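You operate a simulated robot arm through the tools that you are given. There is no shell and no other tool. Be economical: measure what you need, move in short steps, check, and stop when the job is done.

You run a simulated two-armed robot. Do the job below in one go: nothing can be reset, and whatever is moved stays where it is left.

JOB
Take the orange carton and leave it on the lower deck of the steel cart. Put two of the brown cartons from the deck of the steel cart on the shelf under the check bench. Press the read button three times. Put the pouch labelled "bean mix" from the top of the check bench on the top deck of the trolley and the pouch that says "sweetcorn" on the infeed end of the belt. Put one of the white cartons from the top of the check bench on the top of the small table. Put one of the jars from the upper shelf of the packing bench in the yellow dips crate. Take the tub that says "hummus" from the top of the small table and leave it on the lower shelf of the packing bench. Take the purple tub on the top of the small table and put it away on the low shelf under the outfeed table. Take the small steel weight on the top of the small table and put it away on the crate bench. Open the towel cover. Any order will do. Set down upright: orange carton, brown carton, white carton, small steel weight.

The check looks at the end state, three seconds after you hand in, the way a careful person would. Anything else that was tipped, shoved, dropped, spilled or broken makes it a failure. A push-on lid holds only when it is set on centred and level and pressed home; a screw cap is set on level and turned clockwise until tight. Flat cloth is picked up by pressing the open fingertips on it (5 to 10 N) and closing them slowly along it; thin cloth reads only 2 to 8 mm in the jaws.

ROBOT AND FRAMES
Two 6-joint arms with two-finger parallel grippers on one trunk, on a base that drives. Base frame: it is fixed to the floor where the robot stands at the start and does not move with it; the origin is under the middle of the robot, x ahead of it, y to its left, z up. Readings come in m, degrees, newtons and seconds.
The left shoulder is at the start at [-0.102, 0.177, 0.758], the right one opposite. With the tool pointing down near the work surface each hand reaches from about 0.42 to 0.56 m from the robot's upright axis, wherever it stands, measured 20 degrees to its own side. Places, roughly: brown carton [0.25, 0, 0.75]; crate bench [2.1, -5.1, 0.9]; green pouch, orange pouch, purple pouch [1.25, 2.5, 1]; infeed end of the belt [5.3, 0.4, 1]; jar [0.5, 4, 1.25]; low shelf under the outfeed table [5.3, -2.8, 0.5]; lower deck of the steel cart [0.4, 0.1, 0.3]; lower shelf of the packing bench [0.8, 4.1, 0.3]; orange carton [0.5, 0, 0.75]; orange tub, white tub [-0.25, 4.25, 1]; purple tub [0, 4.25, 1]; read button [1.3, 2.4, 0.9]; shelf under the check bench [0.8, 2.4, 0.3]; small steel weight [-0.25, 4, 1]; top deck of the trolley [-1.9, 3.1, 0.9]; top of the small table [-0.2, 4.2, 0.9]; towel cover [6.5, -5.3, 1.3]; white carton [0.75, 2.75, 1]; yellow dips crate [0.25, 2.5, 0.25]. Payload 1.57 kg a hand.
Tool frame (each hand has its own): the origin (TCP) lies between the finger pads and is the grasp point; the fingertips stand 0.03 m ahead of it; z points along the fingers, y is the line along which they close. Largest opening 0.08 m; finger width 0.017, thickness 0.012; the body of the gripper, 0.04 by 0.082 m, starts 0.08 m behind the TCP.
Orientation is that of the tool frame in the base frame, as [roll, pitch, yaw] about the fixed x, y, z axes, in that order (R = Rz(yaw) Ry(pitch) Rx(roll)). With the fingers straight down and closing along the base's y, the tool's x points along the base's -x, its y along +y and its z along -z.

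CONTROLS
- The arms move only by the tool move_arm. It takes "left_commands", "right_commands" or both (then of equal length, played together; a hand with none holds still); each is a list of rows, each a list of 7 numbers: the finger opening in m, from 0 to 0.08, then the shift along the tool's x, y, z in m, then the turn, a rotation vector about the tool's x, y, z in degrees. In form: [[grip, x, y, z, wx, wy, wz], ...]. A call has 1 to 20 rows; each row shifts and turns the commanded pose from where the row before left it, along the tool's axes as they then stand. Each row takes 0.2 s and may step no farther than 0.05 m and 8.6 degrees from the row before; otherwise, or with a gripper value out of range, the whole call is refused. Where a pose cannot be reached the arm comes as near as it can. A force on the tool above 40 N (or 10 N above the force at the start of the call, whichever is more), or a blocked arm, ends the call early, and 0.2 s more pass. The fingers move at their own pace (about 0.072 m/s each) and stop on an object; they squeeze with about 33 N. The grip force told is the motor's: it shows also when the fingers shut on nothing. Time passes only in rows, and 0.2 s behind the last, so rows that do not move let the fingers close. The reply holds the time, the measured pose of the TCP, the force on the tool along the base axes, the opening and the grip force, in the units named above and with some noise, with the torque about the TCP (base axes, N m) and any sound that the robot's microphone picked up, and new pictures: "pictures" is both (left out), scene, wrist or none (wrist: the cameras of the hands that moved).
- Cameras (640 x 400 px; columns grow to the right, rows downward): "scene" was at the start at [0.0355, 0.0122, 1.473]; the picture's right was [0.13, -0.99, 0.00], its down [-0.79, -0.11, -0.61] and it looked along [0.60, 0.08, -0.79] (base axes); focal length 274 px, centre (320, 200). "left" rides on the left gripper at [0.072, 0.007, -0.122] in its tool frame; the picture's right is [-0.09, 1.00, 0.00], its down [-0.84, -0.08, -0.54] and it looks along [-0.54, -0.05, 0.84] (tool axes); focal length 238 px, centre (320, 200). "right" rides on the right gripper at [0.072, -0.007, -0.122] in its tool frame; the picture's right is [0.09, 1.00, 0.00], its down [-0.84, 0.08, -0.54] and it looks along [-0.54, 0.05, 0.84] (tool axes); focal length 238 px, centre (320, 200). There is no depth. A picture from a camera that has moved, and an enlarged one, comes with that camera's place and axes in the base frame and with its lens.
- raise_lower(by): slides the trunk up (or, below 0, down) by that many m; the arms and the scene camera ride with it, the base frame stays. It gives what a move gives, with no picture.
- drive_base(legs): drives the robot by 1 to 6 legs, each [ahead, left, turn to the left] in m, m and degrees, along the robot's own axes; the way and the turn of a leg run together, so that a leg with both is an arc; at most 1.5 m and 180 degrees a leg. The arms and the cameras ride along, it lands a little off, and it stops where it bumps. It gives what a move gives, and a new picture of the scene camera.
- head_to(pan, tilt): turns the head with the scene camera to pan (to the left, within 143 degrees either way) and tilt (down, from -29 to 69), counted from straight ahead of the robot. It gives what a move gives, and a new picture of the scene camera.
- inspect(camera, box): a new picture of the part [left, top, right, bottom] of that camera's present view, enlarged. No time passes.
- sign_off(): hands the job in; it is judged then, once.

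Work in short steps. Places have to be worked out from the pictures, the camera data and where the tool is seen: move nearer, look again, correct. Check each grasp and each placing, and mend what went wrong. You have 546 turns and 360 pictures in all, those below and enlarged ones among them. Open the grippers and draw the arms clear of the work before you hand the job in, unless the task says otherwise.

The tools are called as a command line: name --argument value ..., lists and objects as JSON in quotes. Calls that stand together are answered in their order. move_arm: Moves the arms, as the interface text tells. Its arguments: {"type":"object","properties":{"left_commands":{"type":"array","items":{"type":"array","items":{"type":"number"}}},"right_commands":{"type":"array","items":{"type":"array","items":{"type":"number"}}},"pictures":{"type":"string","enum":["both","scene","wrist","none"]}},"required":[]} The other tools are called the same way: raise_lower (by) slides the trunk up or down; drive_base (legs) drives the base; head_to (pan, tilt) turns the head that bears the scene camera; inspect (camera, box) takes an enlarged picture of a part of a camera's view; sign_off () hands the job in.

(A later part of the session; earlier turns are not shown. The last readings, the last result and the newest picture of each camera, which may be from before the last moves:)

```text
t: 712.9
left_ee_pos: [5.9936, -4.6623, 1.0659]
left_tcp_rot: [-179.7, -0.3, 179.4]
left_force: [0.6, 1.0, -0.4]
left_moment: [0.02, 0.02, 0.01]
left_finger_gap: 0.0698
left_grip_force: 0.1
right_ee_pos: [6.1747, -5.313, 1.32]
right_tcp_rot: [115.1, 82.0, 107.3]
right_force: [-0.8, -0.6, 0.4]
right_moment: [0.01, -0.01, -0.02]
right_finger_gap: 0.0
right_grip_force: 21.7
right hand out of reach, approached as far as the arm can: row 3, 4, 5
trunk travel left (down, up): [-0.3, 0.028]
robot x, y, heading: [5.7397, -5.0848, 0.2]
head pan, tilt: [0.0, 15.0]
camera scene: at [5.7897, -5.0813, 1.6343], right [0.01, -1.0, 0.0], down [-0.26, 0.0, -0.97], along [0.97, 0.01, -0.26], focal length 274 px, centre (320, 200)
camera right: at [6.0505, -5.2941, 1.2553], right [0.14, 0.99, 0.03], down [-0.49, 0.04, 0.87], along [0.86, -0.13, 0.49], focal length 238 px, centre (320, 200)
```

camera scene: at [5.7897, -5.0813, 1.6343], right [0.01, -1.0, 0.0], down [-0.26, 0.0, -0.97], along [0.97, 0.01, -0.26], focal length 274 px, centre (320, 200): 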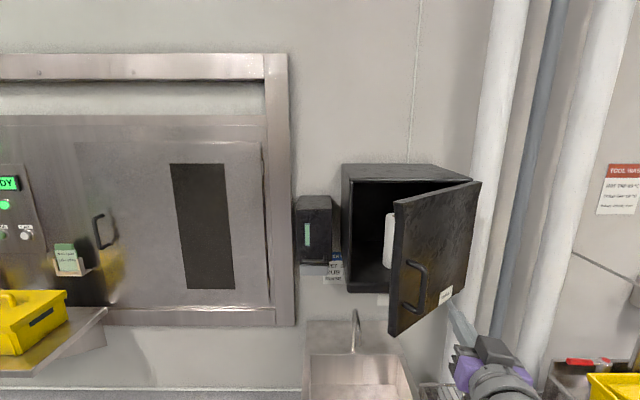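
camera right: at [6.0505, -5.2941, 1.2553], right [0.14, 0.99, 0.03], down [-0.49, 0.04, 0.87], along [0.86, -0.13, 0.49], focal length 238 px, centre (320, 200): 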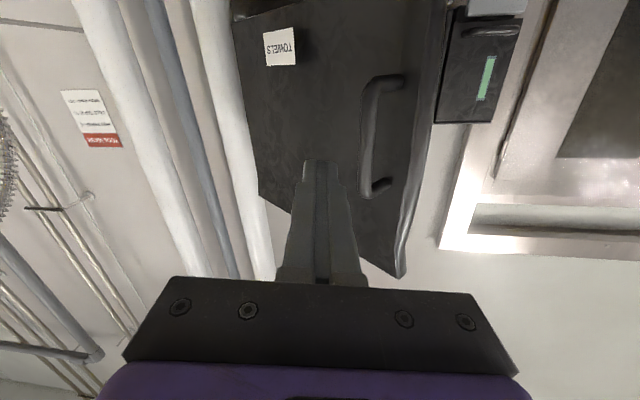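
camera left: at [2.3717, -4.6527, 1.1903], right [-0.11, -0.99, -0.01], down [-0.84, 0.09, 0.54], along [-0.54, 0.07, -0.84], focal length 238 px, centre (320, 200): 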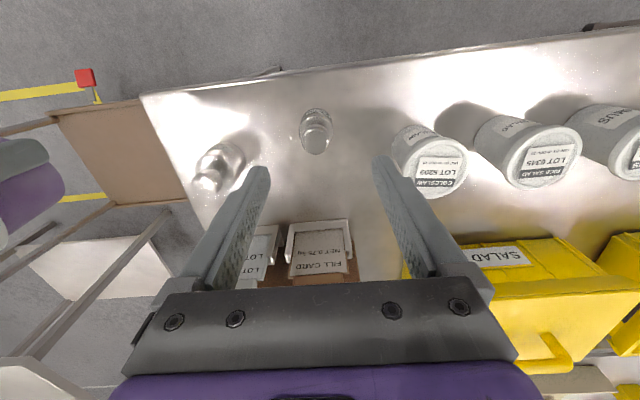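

The fingers slipped past on the outside. The free edge is deeper than I thought, at about (6.29, -5.228). I back off, straighten the hand, and shift the robot to the right so the right arm works in its comfortable zone.

drive_base --legs '[[-0.25, 0, 0], [0, -0.17, 0]]'

move_arm --right_commands '[[0.0, 0, 0.04, 0, 0, 0, 0], [0.0, 0, 0.04, 0, 0, 0, 0], [0.0, 0, 0.04, 0, 0, 0, 0], [0.0, 0, 0.04, 0, 0, 0, 0], [0.0, 0, 0.03, 0, -7.6, 0, 0], [0.0, 0, 0, 0, 0, 0, -7.3], [0.0, 0, 0, 0, 0, 0, 0]]' --pictures "both"

```text
t: 716.5
left_ee_pos: [5.7455, -4.8354, 1.0667]
left_tcp_rot: [-179.7, -0.2, 179.3]
left_force: [0.3, 0.1, -0.2]
left_moment: [0.0, -0.01, 0.0]
left_finger_gap: 0.0702
left_grip_force: 0.0
right_ee_pos: [5.9258, -5.4861, 1.3194]
right_tcp_rot: [115.1, 82.1, 107.3]
right_force: [-0.4, -0.6, -0.5]
right_moment: [0.02, 0.03, -0.02]
right_finger_gap: 0.0
right_grip_force: 21.4
trunk travel left (down, up): [-0.3, 0.028]
robot x, y, heading: [5.4891, -5.2553, 0.6]
head pan, tilt: [0.0, 15.0]
camera scene: at [5.5414, -5.2531, 1.6343], right [0.01, -1.0, 0.0], down [-0.26, 0.0, -0.97], along [0.97, 0.01, -0.26], focal length 274 px, centre (320, 200)
```

scene: 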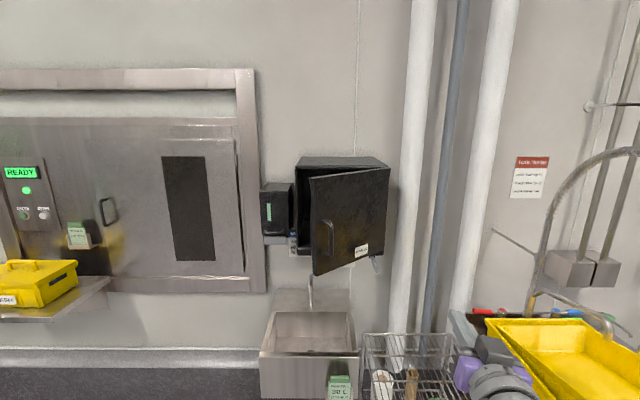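

```text
t: 718.1
left_ee_pos: [5.7461, -4.8355, 1.0673]
left_tcp_rot: [-179.7, -0.2, 179.3]
left_force: [-0.1, -0.1, 0.1]
left_moment: [-0.01, -0.01, 0.02]
left_finger_gap: 0.0702
left_grip_force: 0.1
right_ee_pos: [5.9523, -5.2962, 1.3444]
right_tcp_rot: [174.4, 87.6, 174.2]
right_force: [-0.1, -0.2, 0.3]
right_moment: [0.02, -0.01, -0.01]
right_finger_gap: 0.0
right_grip_force: 21.1
trunk travel left (down, up): [-0.3, 0.028]
robot x, y, heading: [5.4884, -5.2546, 0.3]
head pan, tilt: [0.0, 15.0]
camera scene: at [5.5415, -5.253, 1.6343], right [0.01, -1.0, 0.0], down [-0.26, 0.0, -0.97], along [0.97, 0.01, -0.26], focal length 274 px, centre (320, 200)
camera right: at [5.8283, -5.3044, 1.2773], right [0.0, 1.0, -0.09], down [-0.51, 0.08, 0.86], along [0.86, 0.04, 0.5], focal length 238 px, centre (320, 200)
```

scene: 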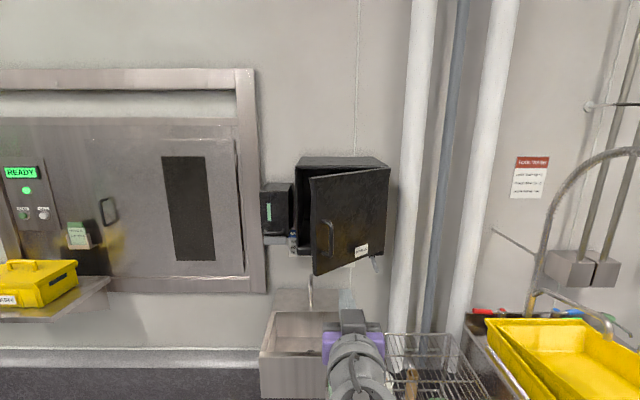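
right: 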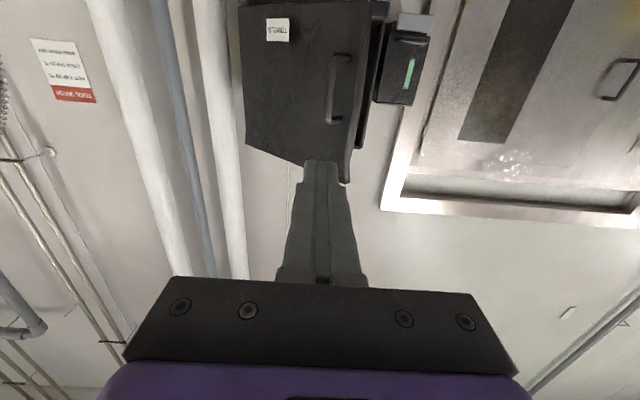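

The hand is straight again. I shift it left to y = -5.165 and drive forward so the fingertips get inside the free edge.

move_arm --right_commands '[[0.0, 0, 0.043, 0, 0, 0, 0], [0.0, 0, 0.043, 0, 0, 0, 0], [0.0, 0, 0.044, 0, 0, 0, 0], [0.0, 0, 0, 0, 0, 0, 0]]' --pictures "none"

drive_base --legs '[[0.28, 0, 0]]'

move_arm --right_commands '[[0.0, 0, 0, 0.03, 0, 0, 0], [0.0, 0, 0, 0, 0, 0, 0]]' --pictures "wrist"

```text
t: 719.1
left_ee_pos: [5.7441, -4.8364, 1.066]
left_tcp_rot: [-179.6, -0.2, 179.3]
left_force: [-0.4, 0.3, 0.0]
left_moment: [0.05, 0.0, -0.05]
left_finger_gap: 0.0702
left_grip_force: 0.1
right_ee_pos: [5.9536, -5.1684, 1.3442]
right_tcp_rot: [172.6, 87.7, 172.4]
right_force: [0.2, 0.5, -0.3]
right_moment: [-0.05, -0.04, -0.01]
right_finger_gap: 0.0
right_grip_force: 21.0
trunk travel left (down, up): [-0.3, 0.028]
robot x, y, heading: [5.4868, -5.255, 0.4]
head pan, tilt: [0.0, 15.0]
```

```text
t: 721.0
left_ee_pos: [6.0243, -4.8326, 1.0668]
left_tcp_rot: [-179.7, -0.2, 179.4]
left_force: [-0.1, 0.3, -0.1]
left_moment: [-0.02, 0.01, -0.01]
left_finger_gap: 0.07
left_grip_force: 0.0
right_ee_pos: [6.2339, -5.1658, 1.3438]
right_tcp_rot: [173.3, 87.6, 173.3]
right_force: [0.2, -0.7, 0.3]
right_moment: [0.0, 0.01, -0.02]
right_finger_gap: 0.0002
right_grip_force: 20.9
trunk travel left (down, up): [-0.3, 0.028]
robot x, y, heading: [5.7717, -5.2547, 0.4]
head pan, tilt: [0.0, 15.0]
camera scene: at [5.8212, -5.2509, 1.6341], right [0.01, -1.0, 0.0], down [-0.26, 0.0, -0.97], along [0.97, 0.01, -0.26], focal length 274 px, centre (320, 200)
```

scene: 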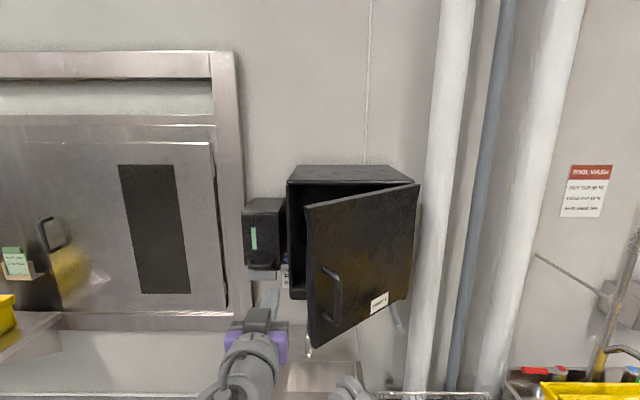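

```text
t: 721.6
left_ee_pos: [6.0232, -4.8323, 1.0664]
left_tcp_rot: [-179.7, -0.1, 179.4]
left_force: [0.2, -0.7, -1.1]
left_moment: [0.02, -0.02, 0.0]
left_finger_gap: 0.0703
left_grip_force: 0.0
right_ee_pos: [6.2619, -5.167, 1.344]
right_tcp_rot: [173.1, 87.6, 172.9]
right_force: [-0.5, -0.2, -0.5]
right_moment: [0.01, 0.02, -0.02]
right_finger_gap: 0.0001
right_grip_force: 21.1
trunk travel left (down, up): [-0.3, 0.028]
robot x, y, heading: [5.7718, -5.255, 0.7]
head pan, tilt: [0.0, 15.0]
camera right: at [6.138, -5.1736, 1.2773], right [0.0, 1.0, -0.09], down [-0.51, 0.07, 0.86], along [0.86, 0.05, 0.5], focal length 238 px, centre (320, 200)
```

right: 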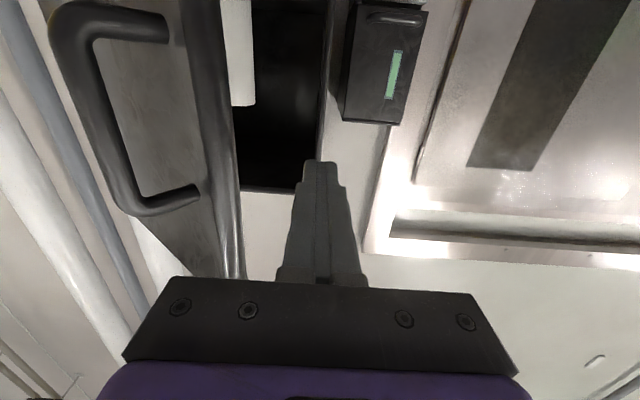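

move_arm --right_commands '[[0.0, 0, -0.008, 0.035, 0, 0, 0], [0.0, 0, -0.007, 0.033, 0, 0, 0], [0.0, 0, 0, 0, 0, 0, 0]]' --pictures "both"

```text
t: 722.5
left_ee_pos: [6.024, -4.8331, 1.0658]
left_tcp_rot: [-179.7, 0.0, 179.4]
left_force: [-0.4, 0.5, 0.7]
left_moment: [-0.01, -0.02, 0.01]
left_finger_gap: 0.0697
left_grip_force: 0.0
right_ee_pos: [6.3302, -5.1819, 1.3412]
right_tcp_rot: [173.3, 87.6, 173.2]
right_force: [-0.8, 0.8, -0.2]
right_moment: [-0.02, 0.0, 0.02]
right_finger_gap: 0.0
right_grip_force: 21.2
trunk travel left (down, up): [-0.3, 0.028]
robot x, y, heading: [5.7708, -5.2539, 0.6]
head pan, tilt: [0.0, 15.0]
camera scene: at [5.8207, -5.2509, 1.6342], right [0.01, -1.0, 0.0], down [-0.26, 0.0, -0.97], along [0.97, 0.01, -0.26], focal length 274 px, centre (320, 200)
camera right: at [6.2057, -5.1893, 1.2743], right [0.0, 1.0, -0.09], down [-0.51, 0.07, 0.86], along [0.86, 0.05, 0.5], focal length 238 px, centre (320, 200)
```

scene: 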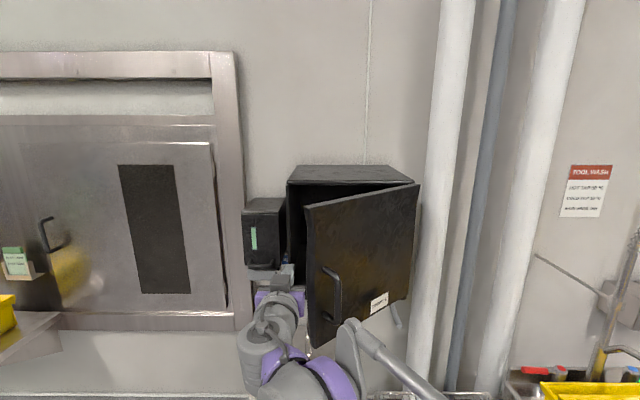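
right: 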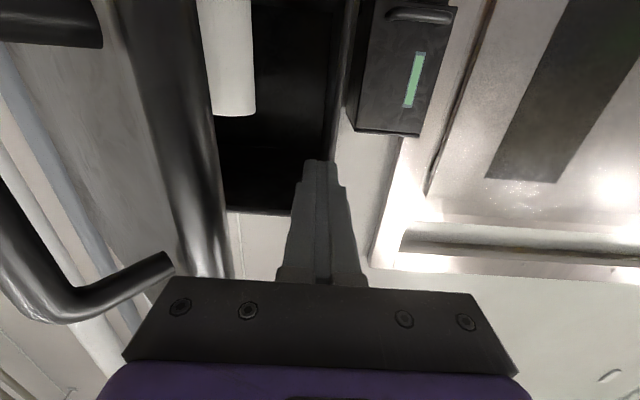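

The edge is now well inside the reach of the fingers. I push to the right in steps.

move_arm --right_commands '[[0.0, 0, -0.025, 0, 0, 0, 0], [0.0, 0, -0.025, -0.004, 0, 0, 0], [0.0, 0, -0.025, -0.008, 0, 0, 0], [0.0, 0, -0.025, -0.01, 0, 0, 0], [0.0, 0, 0, 0, 0, 0, 0]]' --pictures "both"

```text
t: 723.2
left_ee_pos: [6.0216, -4.8314, 1.0665]
left_tcp_rot: [-179.6, -0.1, 179.5]
left_force: [-0.1, 0.2, 0.2]
left_moment: [0.05, 0.0, -0.04]
left_finger_gap: 0.0699
left_grip_force: 0.0
right_ee_pos: [6.3188, -5.2293, 1.3401]
right_tcp_rot: [171.2, 87.6, 172.4]
right_force: [-17.8, 18.3, -1.7]
right_moment: [-0.33, -0.51, -1.93]
right_finger_gap: 0.0001
right_grip_force: 21.1
trunk travel left (down, up): [-0.3, 0.028]
robot x, y, heading: [5.7663, -5.2551, 0.5]
head pan, tilt: [0.0, 15.0]
stopped in row 3 (right hand): the force on the tool passed its limit at 43 N (the readings are from after the stop); the commanded pose is now the measured one
camera scene: at [5.8182, -5.2488, 1.6344], right [0.01, -1.0, 0.0], down [-0.26, 0.0, -0.97], along [0.97, 0.01, -0.26], focal length 274 px, centre (320, 200)
camera right: at [6.1945, -5.239, 1.2741], right [-0.02, 1.0, -0.09], down [-0.51, 0.06, 0.86], along [0.86, 0.06, 0.5], focal length 238 px, centre (320, 200)
```

scene: 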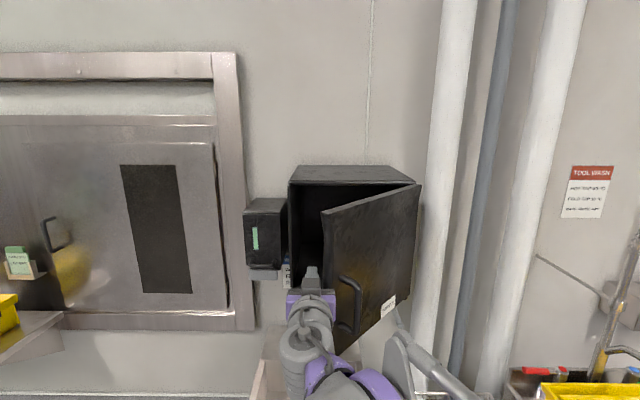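
right: 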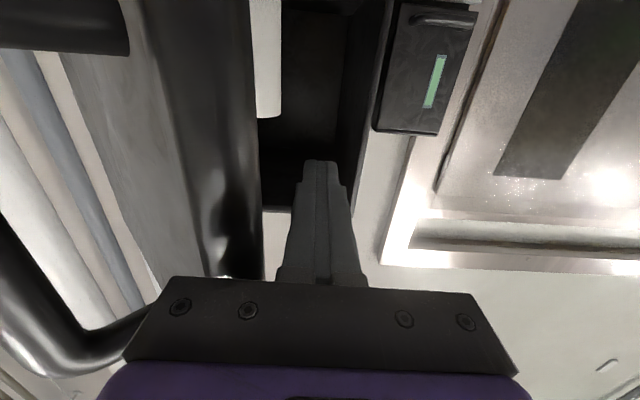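

The cover moves but resists quick motion. I push diagonally along its arc with smaller steps.

move_arm --right_commands '[[0.0, 0, -0.008, -0.007, 0, 0, 0], [0.0, 0, -0.009, -0.007, 0, 0, 0], [0.0, 0, -0.009, -0.007, 0, 0, 0], [0.0, 0, -0.009, -0.007, 0, 0, 0], [0.0, 0, -0.009, -0.007, 0, 0, 0], [0.0, 0, -0.01, -0.006, 0, 0, 0], [0.0, 0, -0.01, -0.006, 0, 0, 0], [0.0, 0, -0.01, -0.006, 0, 0, 0]]' --pictures "scene"

```text
t: 724.0
left_ee_pos: [6.0198, -4.8282, 1.0669]
left_tcp_rot: [-179.5, -0.1, 179.5]
left_force: [-0.4, -0.1, -0.2]
left_moment: [-0.02, 0.02, 0.0]
left_finger_gap: 0.0701
left_grip_force: 0.0
right_ee_pos: [6.2961, -5.2527, 1.3417]
right_tcp_rot: [171.0, 87.5, 172.3]
right_force: [-19.4, 17.2, -4.8]
right_moment: [-0.12, -0.77, -1.7]
right_finger_gap: 0.0001
right_grip_force: 21.0
trunk travel left (down, up): [-0.3, 0.028]
robot x, y, heading: [5.7688, -5.2549, 1.0]
head pan, tilt: [0.0, 15.0]
stopped in row 4 (right hand): the force on the tool passed its limit at 42 N (the readings are from after the stop); the commanded pose is now the measured one
camera scene: at [5.8165, -5.2473, 1.6345], right [0.01, -1.0, 0.0], down [-0.26, 0.0, -0.97], along [0.97, 0.01, -0.26], focal length 274 px, centre (320, 200)
```

scene: 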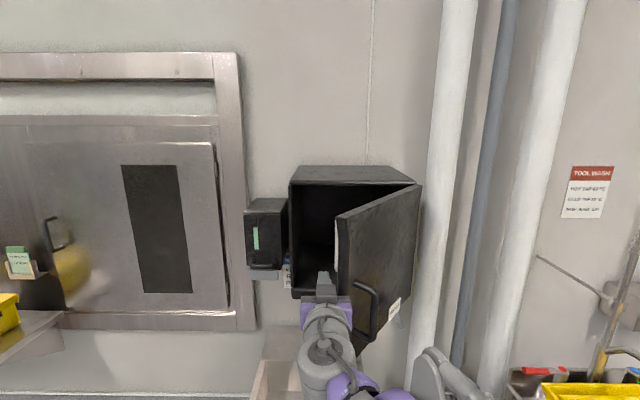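

It is progressing. I continue with gentler steps.

move_arm --right_commands '[[0.0, 0, -0.006, -0.004, 0, 0, 0], [0.0, 0, -0.006, -0.004, 0, 0, 0], [0.0, 0, -0.006, -0.004, 0, 0, 0], [0.0, 0, -0.006, -0.004, 0, 0, 0], [0.0, 0, -0.006, -0.004, 0, 0, 0], [0.0, 0, -0.006, -0.004, 0, 0, 0], [0.0, 0, -0.006, -0.004, 0, 0, 0], [0.0, 0, -0.006, -0.004, 0, 0, 0], [0.0, 0, -0.006, -0.004, 0, 0, 0], [0.0, 0, -0.006, -0.004, 0, 0, 0]]' --pictures "none"

move_arm --right_commands '[[0.0, 0, -0.006, -0.003, 0, 0, 0], [0.0, 0, -0.006, -0.003, 0, 0, 0], [0.0, 0, -0.006, -0.003, 0, 0, 0], [0.0, 0, -0.006, -0.003, 0, 0, 0], [0.0, 0, -0.006, -0.003, 0, 0, 0], [0.0, 0, -0.006, -0.003, 0, 0, 0], [0.0, 0, -0.006, -0.003, 0, 0, 0], [0.0, 0, -0.006, -0.003, 0, 0, 0], [0.0, 0, -0.006, -0.003, 0, 0, 0], [0.0, 0, -0.006, -0.003, 0, 0, 0]]' --pictures "scene"

```text
t: 724.7
left_ee_pos: [6.0183, -4.8291, 1.0672]
left_tcp_rot: [-179.4, 0.0, 179.5]
left_force: [0.4, 0.1, -0.1]
left_moment: [0.01, -0.01, -0.02]
left_finger_gap: 0.0701
left_grip_force: 0.1
right_ee_pos: [6.2864, -5.2656, 1.3413]
right_tcp_rot: [170.5, 87.5, 172.0]
right_force: [-21.7, 16.0, -2.1]
right_moment: [-0.19, -0.57, -1.81]
right_finger_gap: 0.0
right_grip_force: 21.3
trunk travel left (down, up): [-0.3, 0.028]
robot x, y, heading: [5.7682, -5.2501, 0.8]
head pan, tilt: [0.0, 15.0]
stopped in row 3 (right hand): the force on the tool passed its limit at 41 N (the readings are from after the stop); the commanded pose is now the measured one
```

```text
t: 725.3
left_ee_pos: [6.0184, -4.8297, 1.0662]
left_tcp_rot: [-179.5, 0.0, 179.6]
left_force: [1.0, 0.6, -0.3]
left_moment: [0.0, 0.01, -0.02]
left_finger_gap: 0.0697
left_grip_force: 0.1
right_ee_pos: [6.2807, -5.273, 1.3407]
right_tcp_rot: [168.4, 87.6, 170.3]
right_force: [-23.1, 17.1, 3.4]
right_moment: [-0.39, -0.26, -1.91]
right_finger_gap: 0.0
right_grip_force: 20.7
trunk travel left (down, up): [-0.3, 0.028]
robot x, y, heading: [5.7703, -5.2515, 0.8]
head pan, tilt: [0.0, 15.0]
stopped in row 2 (right hand): the force on the tool passed its limit at 41 N (the readings are from after the stop); the commanded pose is now the measured one
camera scene: at [5.8144, -5.2466, 1.6346], right [0.01, -1.0, 0.0], down [-0.26, -0.01, -0.97], along [0.97, 0.01, -0.26], focal length 274 px, centre (320, 200)
```

scene: 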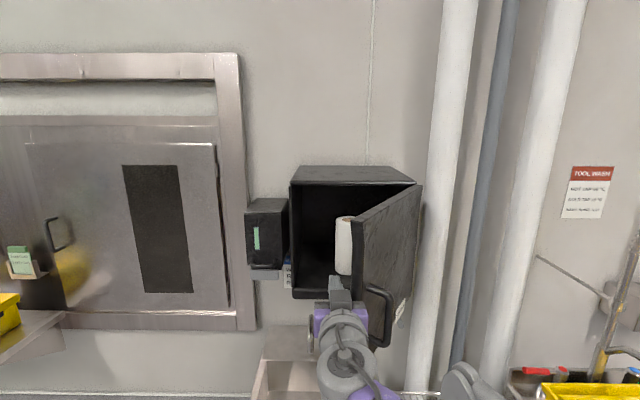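

The cover's edge is pressing on the gripper's palm. I withdraw 5 cm so the fingers' sides do the pushing, then go on to the right.

move_arm --right_commands '[[0.0, 0, 0, -0.025, 0, 0, 0], [0.0, 0, 0, -0.025, 0, 0, 0], [0.0, 0, -0.008, -0.003, 0, 0, 0], [0.0, 0, -0.01, -0.003, 0, 0, 0], [0.0, 0, -0.01, -0.003, 0, 0, 0], [0.0, 0, -0.01, -0.002, 0, 0, 0], [0.0, 0, -0.01, -0.002, 0, 0, 0], [0.0, 0, -0.01, -0.002, 0, 0, 0], [0.0, 0, -0.01, -0.001, 0, 0, 0], [0.0, 0, -0.01, 0, 0, 0, 0]]' --pictures "both"

```text
t: 727.5
left_ee_pos: [6.0217, -4.8307, 1.0655]
left_tcp_rot: [-179.6, -0.2, 179.6]
left_force: [0.0, 0.3, -0.8]
left_moment: [0.0, 0.01, 0.01]
left_finger_gap: 0.0701
left_grip_force: 0.0
right_ee_pos: [6.222, -5.3586, 1.3418]
right_tcp_rot: [166.7, 87.4, 168.1]
right_force: [-0.4, 0.4, 0.0]
right_moment: [0.01, 0.01, -0.02]
right_finger_gap: 0.0
right_grip_force: 20.9
trunk travel left (down, up): [-0.3, 0.028]
robot x, y, heading: [5.771, -5.2542, 0.7]
head pan, tilt: [0.0, 15.0]
camera scene: at [5.8202, -5.2499, 1.6342], right [0.01, -1.0, 0.0], down [-0.26, 0.0, -0.97], along [0.97, 0.01, -0.26], focal length 274 px, centre (320, 200)
camera right: at [6.0975, -5.3676, 1.2757], right [-0.03, 1.0, -0.08], down [-0.51, 0.06, 0.86], along [0.86, 0.07, 0.5], focal length 238 px, centre (320, 200)
```

scene: 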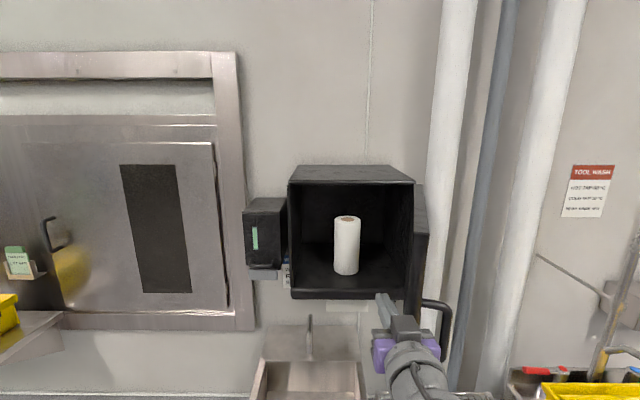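
right: 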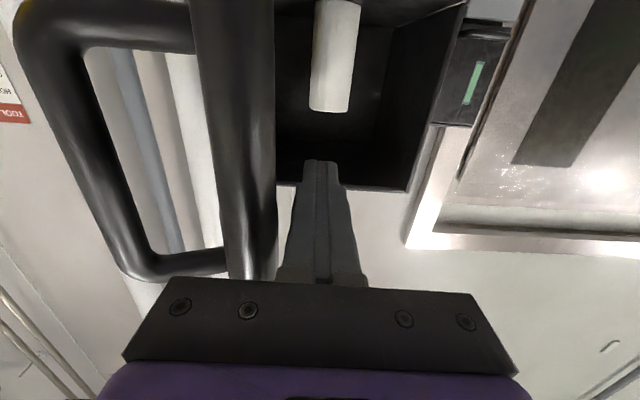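

The cover now stands almost square to the box. One more nudge, then I withdraw.

move_arm --right_commands '[[0.0, 0, -0.01, 0, 0, 0, 0], [0.0, 0, -0.01, 0, 0, 0, 0], [0.0, 0, -0.01, 0, 0, 0, 0], [0.0, 0, -0.01, 0, 0, 0, 0], [0.0, 0, 0.03, 0, 0, 0, 0], [0.0, 0, 0, -0.04, 0, 0, 0], [0.0, 0, 0, -0.04, 0, 0, 0]]' --pictures "none"

drive_base --legs '[[-0.5, 0.1, 0]]'

```text
t: 729.1
left_ee_pos: [6.0206, -4.8312, 1.0665]
left_tcp_rot: [-179.8, -0.1, 179.6]
left_force: [0.0, -0.1, -0.6]
left_moment: [-0.01, 0.0, -0.03]
left_finger_gap: 0.07
left_grip_force: 0.0
right_ee_pos: [6.1408, -5.3701, 1.3451]
right_tcp_rot: [166.1, 87.4, 167.6]
right_force: [-0.2, -0.4, -0.5]
right_moment: [0.0, 0.03, 0.04]
right_finger_gap: 0.0001
right_grip_force: 21.0
trunk travel left (down, up): [-0.3, 0.028]
robot x, y, heading: [5.7685, -5.2485, 0.8]
head pan, tilt: [0.0, 15.0]
```

```text
t: 732.0
left_ee_pos: [5.5255, -4.7378, 1.0669]
left_tcp_rot: [-179.6, -0.2, 179.6]
left_force: [0.9, 0.9, -0.3]
left_moment: [0.01, -0.05, -0.01]
left_finger_gap: 0.0698
left_grip_force: 0.1
right_ee_pos: [5.647, -5.2757, 1.344]
right_tcp_rot: [166.4, 87.3, 167.7]
right_force: [0.5, 0.1, 0.5]
right_moment: [0.0, 0.01, 0.0]
right_finger_gap: 0.0
right_grip_force: 21.5
trunk travel left (down, up): [-0.3, 0.028]
robot x, y, heading: [5.2744, -5.1564, 0.6]
head pan, tilt: [0.0, 15.0]
camera scene: at [5.3243, -5.1552, 1.6343], right [0.01, -1.0, 0.0], down [-0.26, 0.0, -0.97], along [0.97, 0.01, -0.26], focal length 274 px, centre (320, 200)
```

scene: 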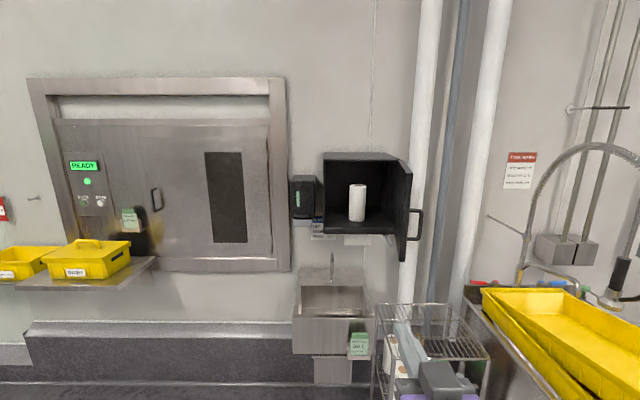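

The towel cover is wide open. Next is the sweetcorn pouch. I return the right hand to tool-down and drive back north.

move_arm --right_commands '[[0.08, 0.042, 0, 0, 0, 0, 0], [0.08, 0.042, 0, 0, 0, 0, 0], [0.08, 0.042, 0, 0, 0, 0, 0], [0.08, 0.042, 0, 0, 0, 0, 0], [0.08, 0.042, 0, 0, 0, 0, 0], [0.08, 0, 0, 0, 0, 7.95, 0], [0.08, 0, 0, 0, 0, 7.95, 0], [0.08, 0, 0, 0, 0, 7.95, 0], [0.08, 0, 0, 0, 0, 7.95, 0], [0.08, 0, 0, 0, 0, 7.95, 0], [0.08, 0, 0, 0, 0, 7.95, 0], [0.08, 0, 0, 0, 0, 7.95, 0], [0.08, 0, 0, 0, 0, 7.95, 0], [0.08, 0, 0, 0, 0, 7.95, 0], [0.08, 0, 0, 0, 0, 7.95, 0], [0.08, 0, 0, 0, 0, 7.95, 0]]' --pictures "none"

drive_base --legs '[[0, 0, 89.4], [1.45, 0, 0], [0, 1.5, 0], [0, 0.87, 0], [0.6, 0.5, 0], [1.5, 0, 0]]'

```text
t: 735.5
left_ee_pos: [5.5281, -4.7367, 1.0667]
left_tcp_rot: [-179.6, -0.2, 179.5]
left_force: [0.2, -0.5, 0.2]
left_moment: [-0.03, 0.0, 0.0]
left_finger_gap: 0.0698
left_grip_force: 0.1
right_ee_pos: [5.6378, -5.2745, 1.1341]
right_tcp_rot: [179.4, -0.2, -178.7]
right_force: [0.3, -0.7, 0.1]
right_moment: [-0.01, 0.01, 0.0]
right_finger_gap: 0.08
right_grip_force: 0.1
trunk travel left (down, up): [-0.3, 0.028]
robot x, y, heading: [5.2723, -5.1585, 0.2]
head pan, tilt: [0.0, 15.0]
```

```text
t: 778.3
left_ee_pos: [1.9937, -1.3752, 1.0663]
left_tcp_rot: [-179.6, -0.1, -91.4]
left_force: [-0.3, -0.4, 0.3]
left_moment: [0.02, 0.0, -0.02]
left_finger_gap: 0.0699
left_grip_force: 0.0
right_ee_pos: [2.5338, -1.2738, 1.1339]
right_tcp_rot: [179.3, 0.0, -89.6]
right_force: [0.4, -0.6, 0.5]
right_moment: [-0.01, 0.02, 0.01]
right_finger_gap: 0.0801
right_grip_force: 0.0
trunk travel left (down, up): [-0.3, 0.028]
robot x, y, heading: [2.4111, -1.6354, 89.7]
head pan, tilt: [0.0, 15.0]
camera scene: at [2.4119, -1.5822, 1.6342], right [1.0, -0.01, 0.0], down [0.0, -0.26, -0.97], along [0.01, 0.97, -0.26], focal length 274 px, centre (320, 200)
```

scene: 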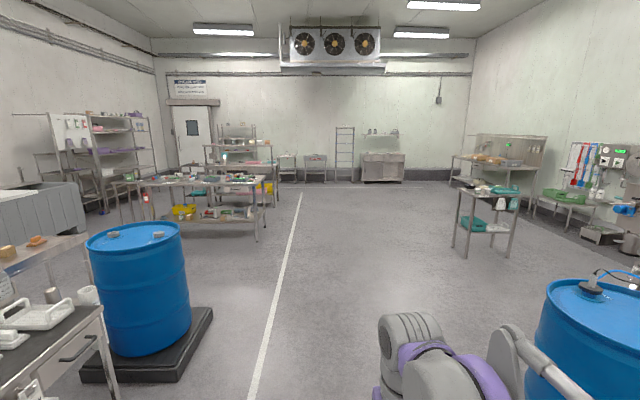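

drive_base --legs '[[1.5, 0, 0], [1.5, 0, 0], [1.5, 0, 0], [0.4, 0, 0], [0, 0, 180], [0, -1.1, 0]]'

head_to --pan 0 --tilt 38

```text
t: 818.7
left_ee_pos: [1.6696, 2.9852, 1.0675]
left_tcp_rot: [-179.5, -0.2, 89.3]
left_force: [0.5, -0.2, 0.4]
left_moment: [0.0, 0.0, 0.0]
left_finger_gap: 0.0701
left_grip_force: 0.2
right_ee_pos: [1.1325, 2.8757, 1.1348]
right_tcp_rot: [179.4, 0.0, 91.1]
right_force: [0.0, 0.4, 0.9]
right_moment: [-0.01, 0.0, -0.01]
right_finger_gap: 0.0802
right_grip_force: 0.0
trunk travel left (down, up): [-0.3, 0.028]
robot x, y, heading: [1.2483, 3.2399, -89.6]
head pan, tilt: [0.0, 15.0]
camera scene: at [1.2497, 3.1907, 1.6343], right [-1.0, -0.01, 0.0], down [0.0, 0.26, -0.97], along [0.01, -0.97, -0.26], focal length 274 px, centre (320, 200)
```

scene: 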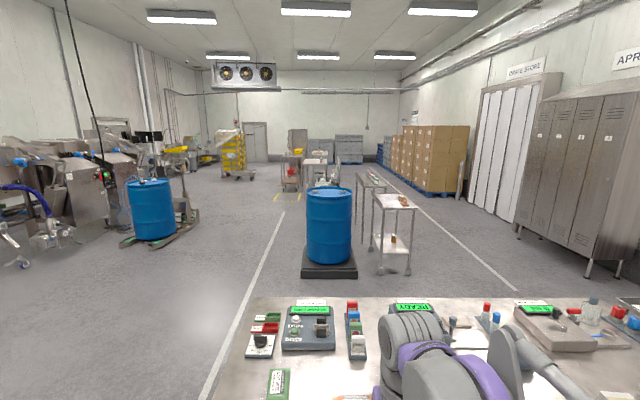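

```text
t: 819.6
left_ee_pos: [1.6695, 2.9852, 1.0659]
left_tcp_rot: [-179.6, -0.2, 89.4]
left_force: [-0.4, -0.9, 0.2]
left_moment: [0.01, -0.01, -0.02]
left_finger_gap: 0.0699
left_grip_force: 0.1
right_ee_pos: [1.1328, 2.8769, 1.1342]
right_tcp_rot: [179.3, -0.1, 91.1]
right_force: [0.1, 0.7, 0.4]
right_moment: [0.04, -0.03, -0.02]
right_finger_gap: 0.0797
right_grip_force: 0.0
trunk travel left (down, up): [-0.3, 0.028]
robot x, y, heading: [1.2488, 3.242, -89.5]
head pan, tilt: [0.0, 38.0]
camera scene: at [1.2496, 3.1978, 1.5978], right [-1.0, -0.01, 0.0], down [0.0, 0.61, -0.79], along [0.01, -0.79, -0.61], focal length 274 px, centre (320, 200)
```

scene: 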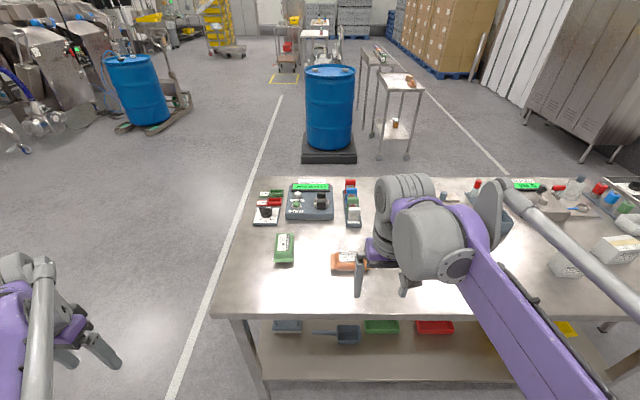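

The sweetcorn pouch is near (1.17, 2.63). I drive 0.13 m closer and bring the right hand over it.

drive_base --legs '[[0.13, 0, 0]]'

move_arm --right_commands '[[0.08, -0.03, 0.01, 0, 0, 0, 0], [0.08, -0.03, 0.01, 0, 0, 0, 0], [0.08, -0.03, 0.01, 0, 0, 0, 0], [0.08, -0.02, 0.0, 0, 0, 0, 0], [0.08, 0, 0, 0, 0, 0, 0]]' --pictures "wrist"

```text
t: 820.9
left_ee_pos: [1.6705, 2.8576, 1.0662]
left_tcp_rot: [-179.5, -0.2, 89.3]
left_force: [-0.1, -0.3, 0.0]
left_moment: [-0.04, 0.01, 0.02]
left_finger_gap: 0.0699
left_grip_force: 0.0
right_ee_pos: [1.1323, 2.7487, 1.1348]
right_tcp_rot: [179.3, 0.0, 91.2]
right_force: [0.7, -0.1, 0.0]
right_moment: [0.04, -0.02, -0.03]
right_finger_gap: 0.0801
right_grip_force: 0.0
trunk travel left (down, up): [-0.3, 0.028]
robot x, y, heading: [1.2537, 3.1142, -89.7]
head pan, tilt: [0.0, 38.0]
camera scene: at [1.2505, 3.0706, 1.5975], right [-1.0, -0.01, 0.0], down [0.0, 0.61, -0.79], along [0.01, -0.79, -0.61], focal length 274 px, centre (320, 200)
```

scene: 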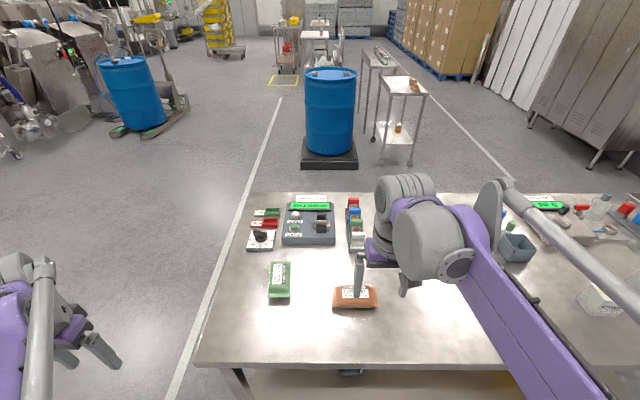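

```text
t: 822.1
left_ee_pos: [1.6711, 2.8578, 1.0662]
left_tcp_rot: [-179.6, -0.3, 89.2]
left_force: [-0.1, 0.0, 0.7]
left_moment: [0.03, -0.01, -0.03]
left_finger_gap: 0.0702
left_grip_force: 0.1
right_ee_pos: [1.1662, 2.6401, 1.1357]
right_tcp_rot: [179.5, 0.0, 91.2]
right_force: [-0.2, 0.6, -0.8]
right_moment: [0.0, 0.0, 0.0]
right_finger_gap: 0.0802
right_grip_force: 0.1
trunk travel left (down, up): [-0.3, 0.028]
robot x, y, heading: [1.2516, 3.1105, -89.6]
head pan, tilt: [0.0, 38.0]
camera right: at [1.1565, 2.7102, 1.2573], right [0.99, 0.11, 0.01], down [0.09, -0.84, 0.54], along [0.07, -0.54, -0.84], focal length 238 px, centre (320, 200)
```

right: 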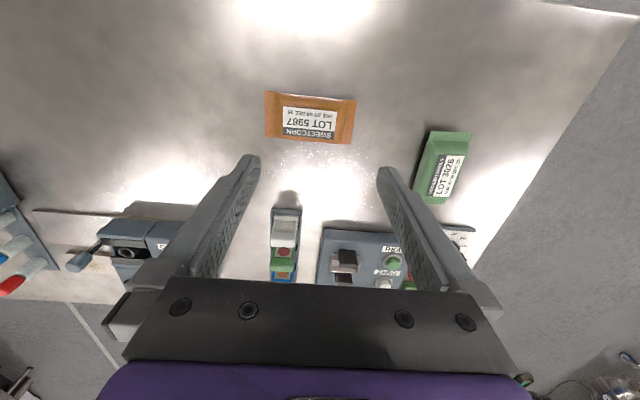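

I centre on the pouch at (1.157, 2.6225) and turn the hand so that it closes across the pouch's width.

move_arm --right_commands '[[0.08, -0.0177, -0.009, 0.03, 0, 0, 0], [0.08, 0, 0, 0.03, 0, 0, 8.06], [0.08, 0, 0, 0, 0, 0, 8.06], [0.08, 0, 0, 0, 0, 0, 8.06], [0.08, 0, 0, 0, 0, 0, 8.06], [0.08, 0, 0, 0, 0, 0, 8.06], [0.08, 0, 0, 0, 0, 0, 8.06], [0.08, 0, 0, 0, 0, 0, 8.06], [0.08, 0, 0, 0, 0, 0, 8.06], [0.08, 0, 0, 0, 0, 0, 8.06], [0.08, 0, 0, 0, 0, 0, 8.06], [0.08, 0, 0, 0, 0, 0, 8.06], [0.08, 0, 0, 0, 0, 0, 0]]' --pictures "wrist"

```text
t: 824.9
left_ee_pos: [1.6696, 2.8573, 1.0676]
left_tcp_rot: [-179.7, -0.2, 89.3]
left_force: [0.3, 0.6, -1.2]
left_moment: [0.02, 0.01, 0.01]
left_finger_gap: 0.07
left_grip_force: 0.2
right_ee_pos: [1.1568, 2.6225, 1.0746]
right_tcp_rot: [180.0, -0.6, 2.4]
right_force: [-0.1, -0.5, 0.0]
right_moment: [-0.04, -0.01, -0.02]
right_finger_gap: 0.0802
right_grip_force: 0.0
trunk travel left (down, up): [-0.3, 0.028]
robot x, y, heading: [1.2506, 3.1122, -89.6]
head pan, tilt: [0.0, 38.0]
camera right: at [1.2281, 2.6302, 1.1981], right [0.13, -0.99, 0.0], down [-0.84, -0.11, 0.53], along [-0.53, -0.07, -0.85], focal length 238 px, centre (320, 200)
```

right: 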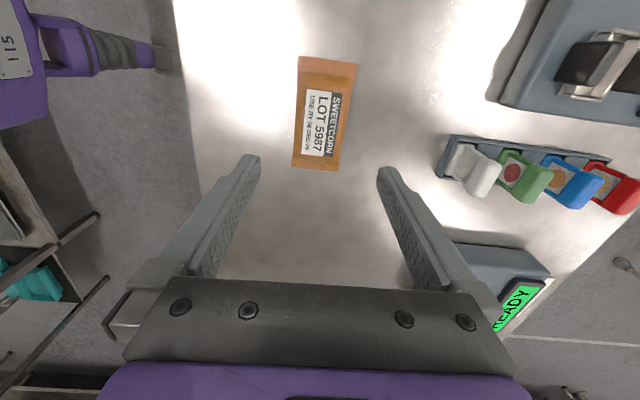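

Aligned. I descend to 0.92 and close on the pouch.

move_arm --right_commands '[[0.08, 0, 0.003, 0.035, 0, 0, 1.2], [0.08, 0, 0, 0.035, 0, 0, 0], [0.08, 0, 0, 0.035, 0, 0, 0], [0.08, 0, 0, 0.035, 0, 0, 0], [0.08, 0, 0, 0.014, 0, 0, 0], [0.05, 0, 0, 0, 0, 0, 0], [0.02, 0, 0, 0, 0, 0, 0], [0.0, 0, 0, 0, 0, 0, 0], [0.0, 0, 0, 0, 0, 0, 0], [0.0, 0, 0, 0, 0, 0, 0], [0.0, 0, 0, -0.005, 0, 0, 0], [0.0, 0, 0, -0.01, 0, 0, 0], [0.0, 0, 0, 0, 0, 0, 0]]' --pictures "wrist"

```text
t: 827.7
left_ee_pos: [1.6701, 2.8568, 1.067]
left_tcp_rot: [-179.6, -0.2, 89.3]
left_force: [-0.6, 1.0, -1.0]
left_moment: [0.02, 0.01, 0.01]
left_finger_gap: 0.0699
left_grip_force: 0.0
right_ee_pos: [1.1584, 2.6171, 0.9362]
right_tcp_rot: [-179.9, -0.6, 1.3]
right_force: [-0.5, 0.6, -1.9]
right_moment: [0.01, 0.0, 0.01]
right_finger_gap: 0.0618
right_grip_force: 33.1
trunk travel left (down, up): [-0.3, 0.028]
robot x, y, heading: [1.2492, 3.1102, -89.5]
head pan, tilt: [0.0, 38.0]
camera right: at [1.2303, 2.6256, 1.0588], right [0.12, -0.99, 0.0], down [-0.84, -0.1, 0.53], along [-0.53, -0.06, -0.85], focal length 238 px, centre (320, 200)
```

right: 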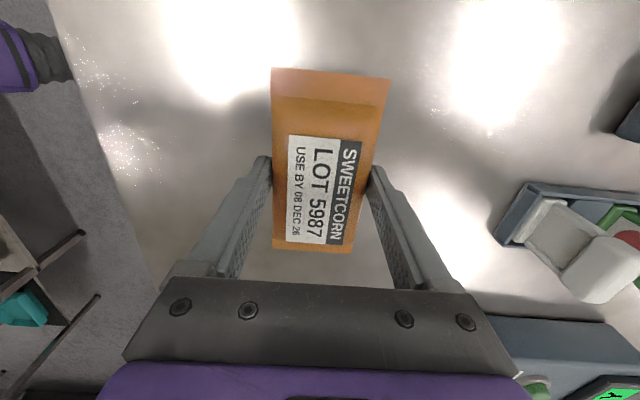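

The pouch is held. I lift and drive east toward the belt infeed.

move_arm --right_commands '[[0.0, 0, 0, -0.02, 0, 0, 0], [0.0, 0, 0, -0.03, 0, 0, 0], [0.0, 0, 0, -0.03, 0, 0, 0], [0.0, 0, 0, -0.03, 0, 0, 0], [0.0, 0, 0, -0.03, 0, 0, 0], [0.0, 0, 0, -0.02, 0, 0, 0]]' --pictures "none"

drive_base --legs '[[-0.15, 0, 0], [0, 0, 90], [1.1, 0, 0], [0, -1.4, 0], [0.9, -0.5, 0]]'

head_to --pan 0 --tilt 22

```text
t: 829.1
left_ee_pos: [1.6703, 2.8583, 1.0658]
left_tcp_rot: [-179.6, -0.3, 89.3]
left_force: [0.1, 0.0, -0.5]
left_moment: [0.02, -0.05, 0.02]
left_finger_gap: 0.07
left_grip_force: 0.2
right_ee_pos: [1.1566, 2.6178, 1.0964]
right_tcp_rot: [180.0, -0.6, 1.2]
right_force: [0.3, 0.2, -1.9]
right_moment: [0.01, 0.0, 0.0]
right_finger_gap: 0.0617
right_grip_force: 32.8
trunk travel left (down, up): [-0.3, 0.028]
robot x, y, heading: [1.2505, 3.1127, -89.5]
head pan, tilt: [0.0, 38.0]
```

```text
t: 856.4
left_ee_pos: [3.5035, 1.8055, 1.0668]
left_tcp_rot: [-179.6, -0.2, -179.9]
left_force: [-0.6, 0.3, 0.0]
left_moment: [-0.01, 0.02, 0.02]
left_finger_gap: 0.0702
left_grip_force: 0.0
right_ee_pos: [3.7488, 1.2967, 1.0949]
right_tcp_rot: [179.9, -0.6, 92.1]
right_force: [0.1, -0.3, -1.9]
right_moment: [0.0, 0.02, -0.01]
right_finger_gap: 0.0618
right_grip_force: 33.1
trunk travel left (down, up): [-0.3, 0.028]
robot x, y, heading: [3.2556, 1.3834, 1.3]
head pan, tilt: [0.0, 38.0]
camera scene: at [3.2993, 1.3858, 1.5976], right [0.02, -1.0, 0.0], down [-0.62, -0.01, -0.79], along [0.79, 0.02, -0.62], focal length 274 px, centre (320, 200)
```

scene: 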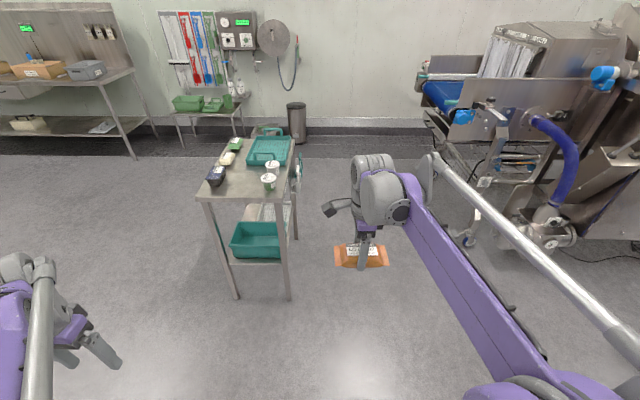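

```text
t: 857.2
left_ee_pos: [3.5038, 1.8055, 1.0659]
left_tcp_rot: [-179.6, -0.2, -180.0]
left_force: [-0.3, 0.0, -0.1]
left_moment: [0.0, -0.01, -0.02]
left_finger_gap: 0.0702
left_grip_force: 0.0
right_ee_pos: [3.7483, 1.2972, 1.0967]
right_tcp_rot: [-179.9, -0.6, 92.1]
right_force: [0.6, -0.5, -2.1]
right_moment: [0.03, 0.0, -0.01]
right_finger_gap: 0.0616
right_grip_force: 32.9
trunk travel left (down, up): [-0.3, 0.028]
robot x, y, heading: [3.2541, 1.3809, 1.2]
head pan, tilt: [0.0, 22.0]
camera scene: at [3.3059, 1.386, 1.6228], right [0.02, -1.0, 0.0], down [-0.38, -0.01, -0.93], along [0.93, 0.02, -0.38], focal length 274 px, centre (320, 200)
```

scene: 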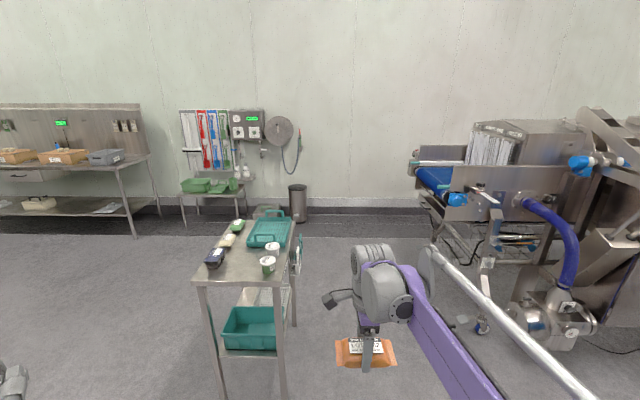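

The belt's infeed end faces north, near (5.3, 0.55). I pass between the stand and the machine, then turn to face the belt.

drive_base --legs '[[0.3, -0.38, -1.2], [1.45, 0, 0], [0.3, 0.35, 0], [0, 0, -90]]'

head_to --pan 0 --tilt 40

```text
t: 875.0
left_ee_pos: [5.7444, 1.0838, 1.0654]
left_tcp_rot: [-179.5, -0.2, 88.7]
left_force: [-0.1, -0.3, -0.1]
left_moment: [0.0, 0.01, -0.03]
left_finger_gap: 0.0702
left_grip_force: 0.1
right_ee_pos: [5.2281, 0.8503, 1.0963]
right_tcp_rot: [180.0, -0.7, 0.7]
right_force: [0.1, -0.6, -1.8]
right_moment: [0.0, -0.02, 0.04]
right_finger_gap: 0.0616
right_grip_force: 32.7
trunk travel left (down, up): [-0.3, 0.028]
robot x, y, heading: [5.3277, 1.3426, -89.9]
head pan, tilt: [0.0, 22.0]
camera scene: at [5.3264, 1.2943, 1.6229], right [-1.0, 0.0, 0.0], down [0.0, 0.37, -0.93], along [0.0, -0.93, -0.37], focal length 274 px, centre (320, 200)
```

scene: 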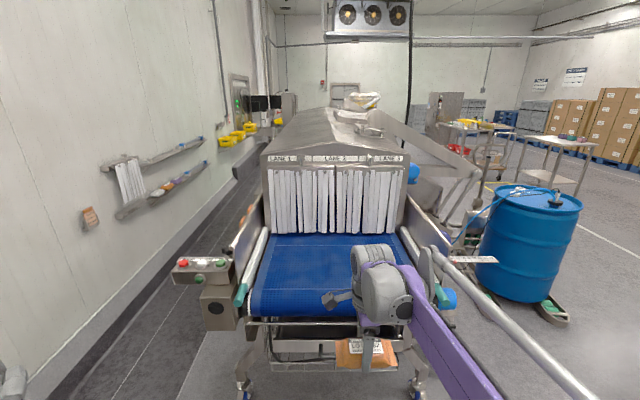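

```text
t: 875.8
left_ee_pos: [5.7444, 1.0832, 1.0669]
left_tcp_rot: [-179.6, -0.2, 88.8]
left_force: [0.2, -0.5, -0.5]
left_moment: [-0.01, -0.03, -0.01]
left_finger_gap: 0.0698
left_grip_force: 0.0
right_ee_pos: [5.2281, 0.852, 1.096]
right_tcp_rot: [180.0, -0.6, 0.8]
right_force: [0.3, 0.2, -2.1]
right_moment: [0.02, -0.01, -0.01]
right_finger_gap: 0.0618
right_grip_force: 33.1
trunk travel left (down, up): [-0.3, 0.028]
robot x, y, heading: [5.3267, 1.3434, -90.2]
head pan, tilt: [0.0, 40.0]
camera scene: at [5.3264, 1.3021, 1.5948], right [-1.0, 0.0, 0.0], down [0.0, 0.64, -0.77], along [0.0, -0.77, -0.64], focal length 274 px, centre (320, 200)
```

scene: 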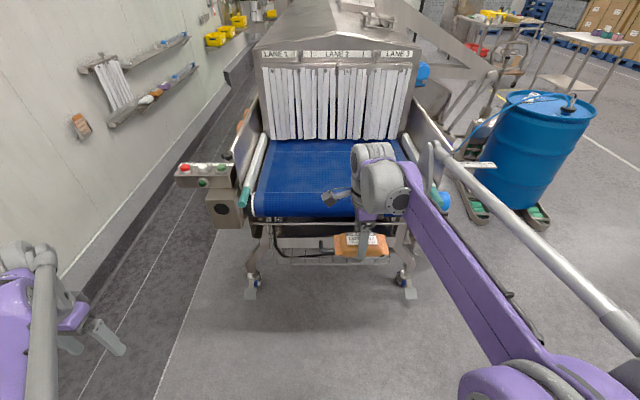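

I drive forward over the belt end and look from the wrist.

drive_base --legs '[[0.35, 0.03, 0]]'

move_arm --right_commands '[[0.0, 0, 0.03, 0, 0, 0, 0], [0.0, 0, 0.03, 0, 0, 0, 0], [0.0, 0, 0, 0, 0, 0, 0]]' --pictures "both"

```text
t: 878.1
left_ee_pos: [5.772, 0.7335, 1.0674]
left_tcp_rot: [-179.6, -0.3, 88.7]
left_force: [-0.6, 0.3, 0.1]
left_moment: [0.02, -0.04, -0.03]
left_finger_gap: 0.0698
left_grip_force: 0.1
right_ee_pos: [5.2569, 0.5019, 1.0942]
right_tcp_rot: [-180.0, -0.5, 0.7]
right_force: [-0.3, 0.5, -1.0]
right_moment: [-0.05, 0.01, -0.01]
right_finger_gap: 0.0614
right_grip_force: 32.5
trunk travel left (down, up): [-0.3, 0.028]
robot x, y, heading: [5.3562, 0.9938, -90.2]
head pan, tilt: [0.0, 40.0]
camera scene: at [5.3549, 0.9528, 1.5946], right [-1.0, 0.0, 0.0], down [0.0, 0.64, -0.77], along [0.0, -0.77, -0.64], focal length 274 px, centre (320, 200)
```

scene: 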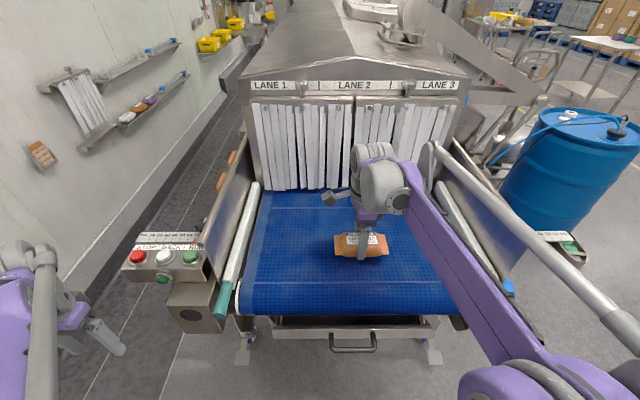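

```text
t: 878.9
left_ee_pos: [5.7733, 0.7339, 1.0667]
left_tcp_rot: [-179.6, -0.1, 88.7]
left_force: [0.0, 0.5, 0.0]
left_moment: [-0.04, -0.03, 0.03]
left_finger_gap: 0.07
left_grip_force: 0.0
right_ee_pos: [5.2577, 0.442, 1.0945]
right_tcp_rot: [179.9, -0.6, 0.8]
right_force: [0.0, -0.7, -1.7]
right_moment: [-0.03, 0.01, 0.0]
right_finger_gap: 0.0616
right_grip_force: 32.6
trunk travel left (down, up): [-0.3, 0.028]
robot x, y, heading: [5.355, 0.9929, -90.3]
head pan, tilt: [0.0, 40.0]
camera scene: at [5.3549, 0.9536, 1.5947], right [-1.0, 0.0, 0.0], down [0.0, 0.64, -0.77], along [0.0, -0.77, -0.64], focal length 274 px, centre (320, 200)
camera right: at [5.3278, 0.4487, 1.2186], right [0.1, -0.99, 0.0], down [-0.84, -0.09, 0.53], along [-0.53, -0.06, -0.85], focal length 238 px, centre (320, 200)
```

scene: 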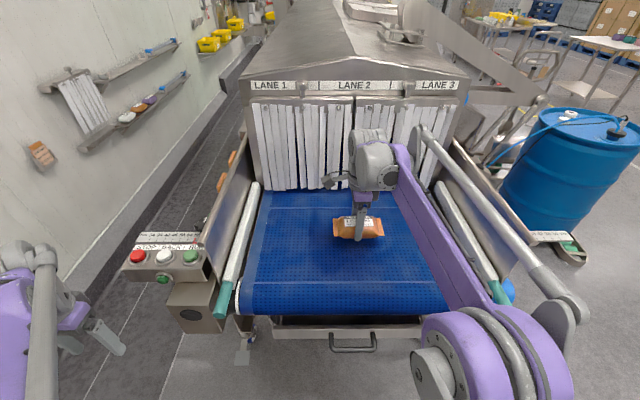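
right: 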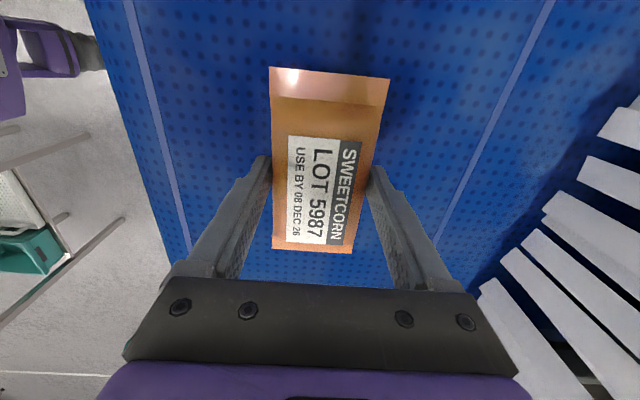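

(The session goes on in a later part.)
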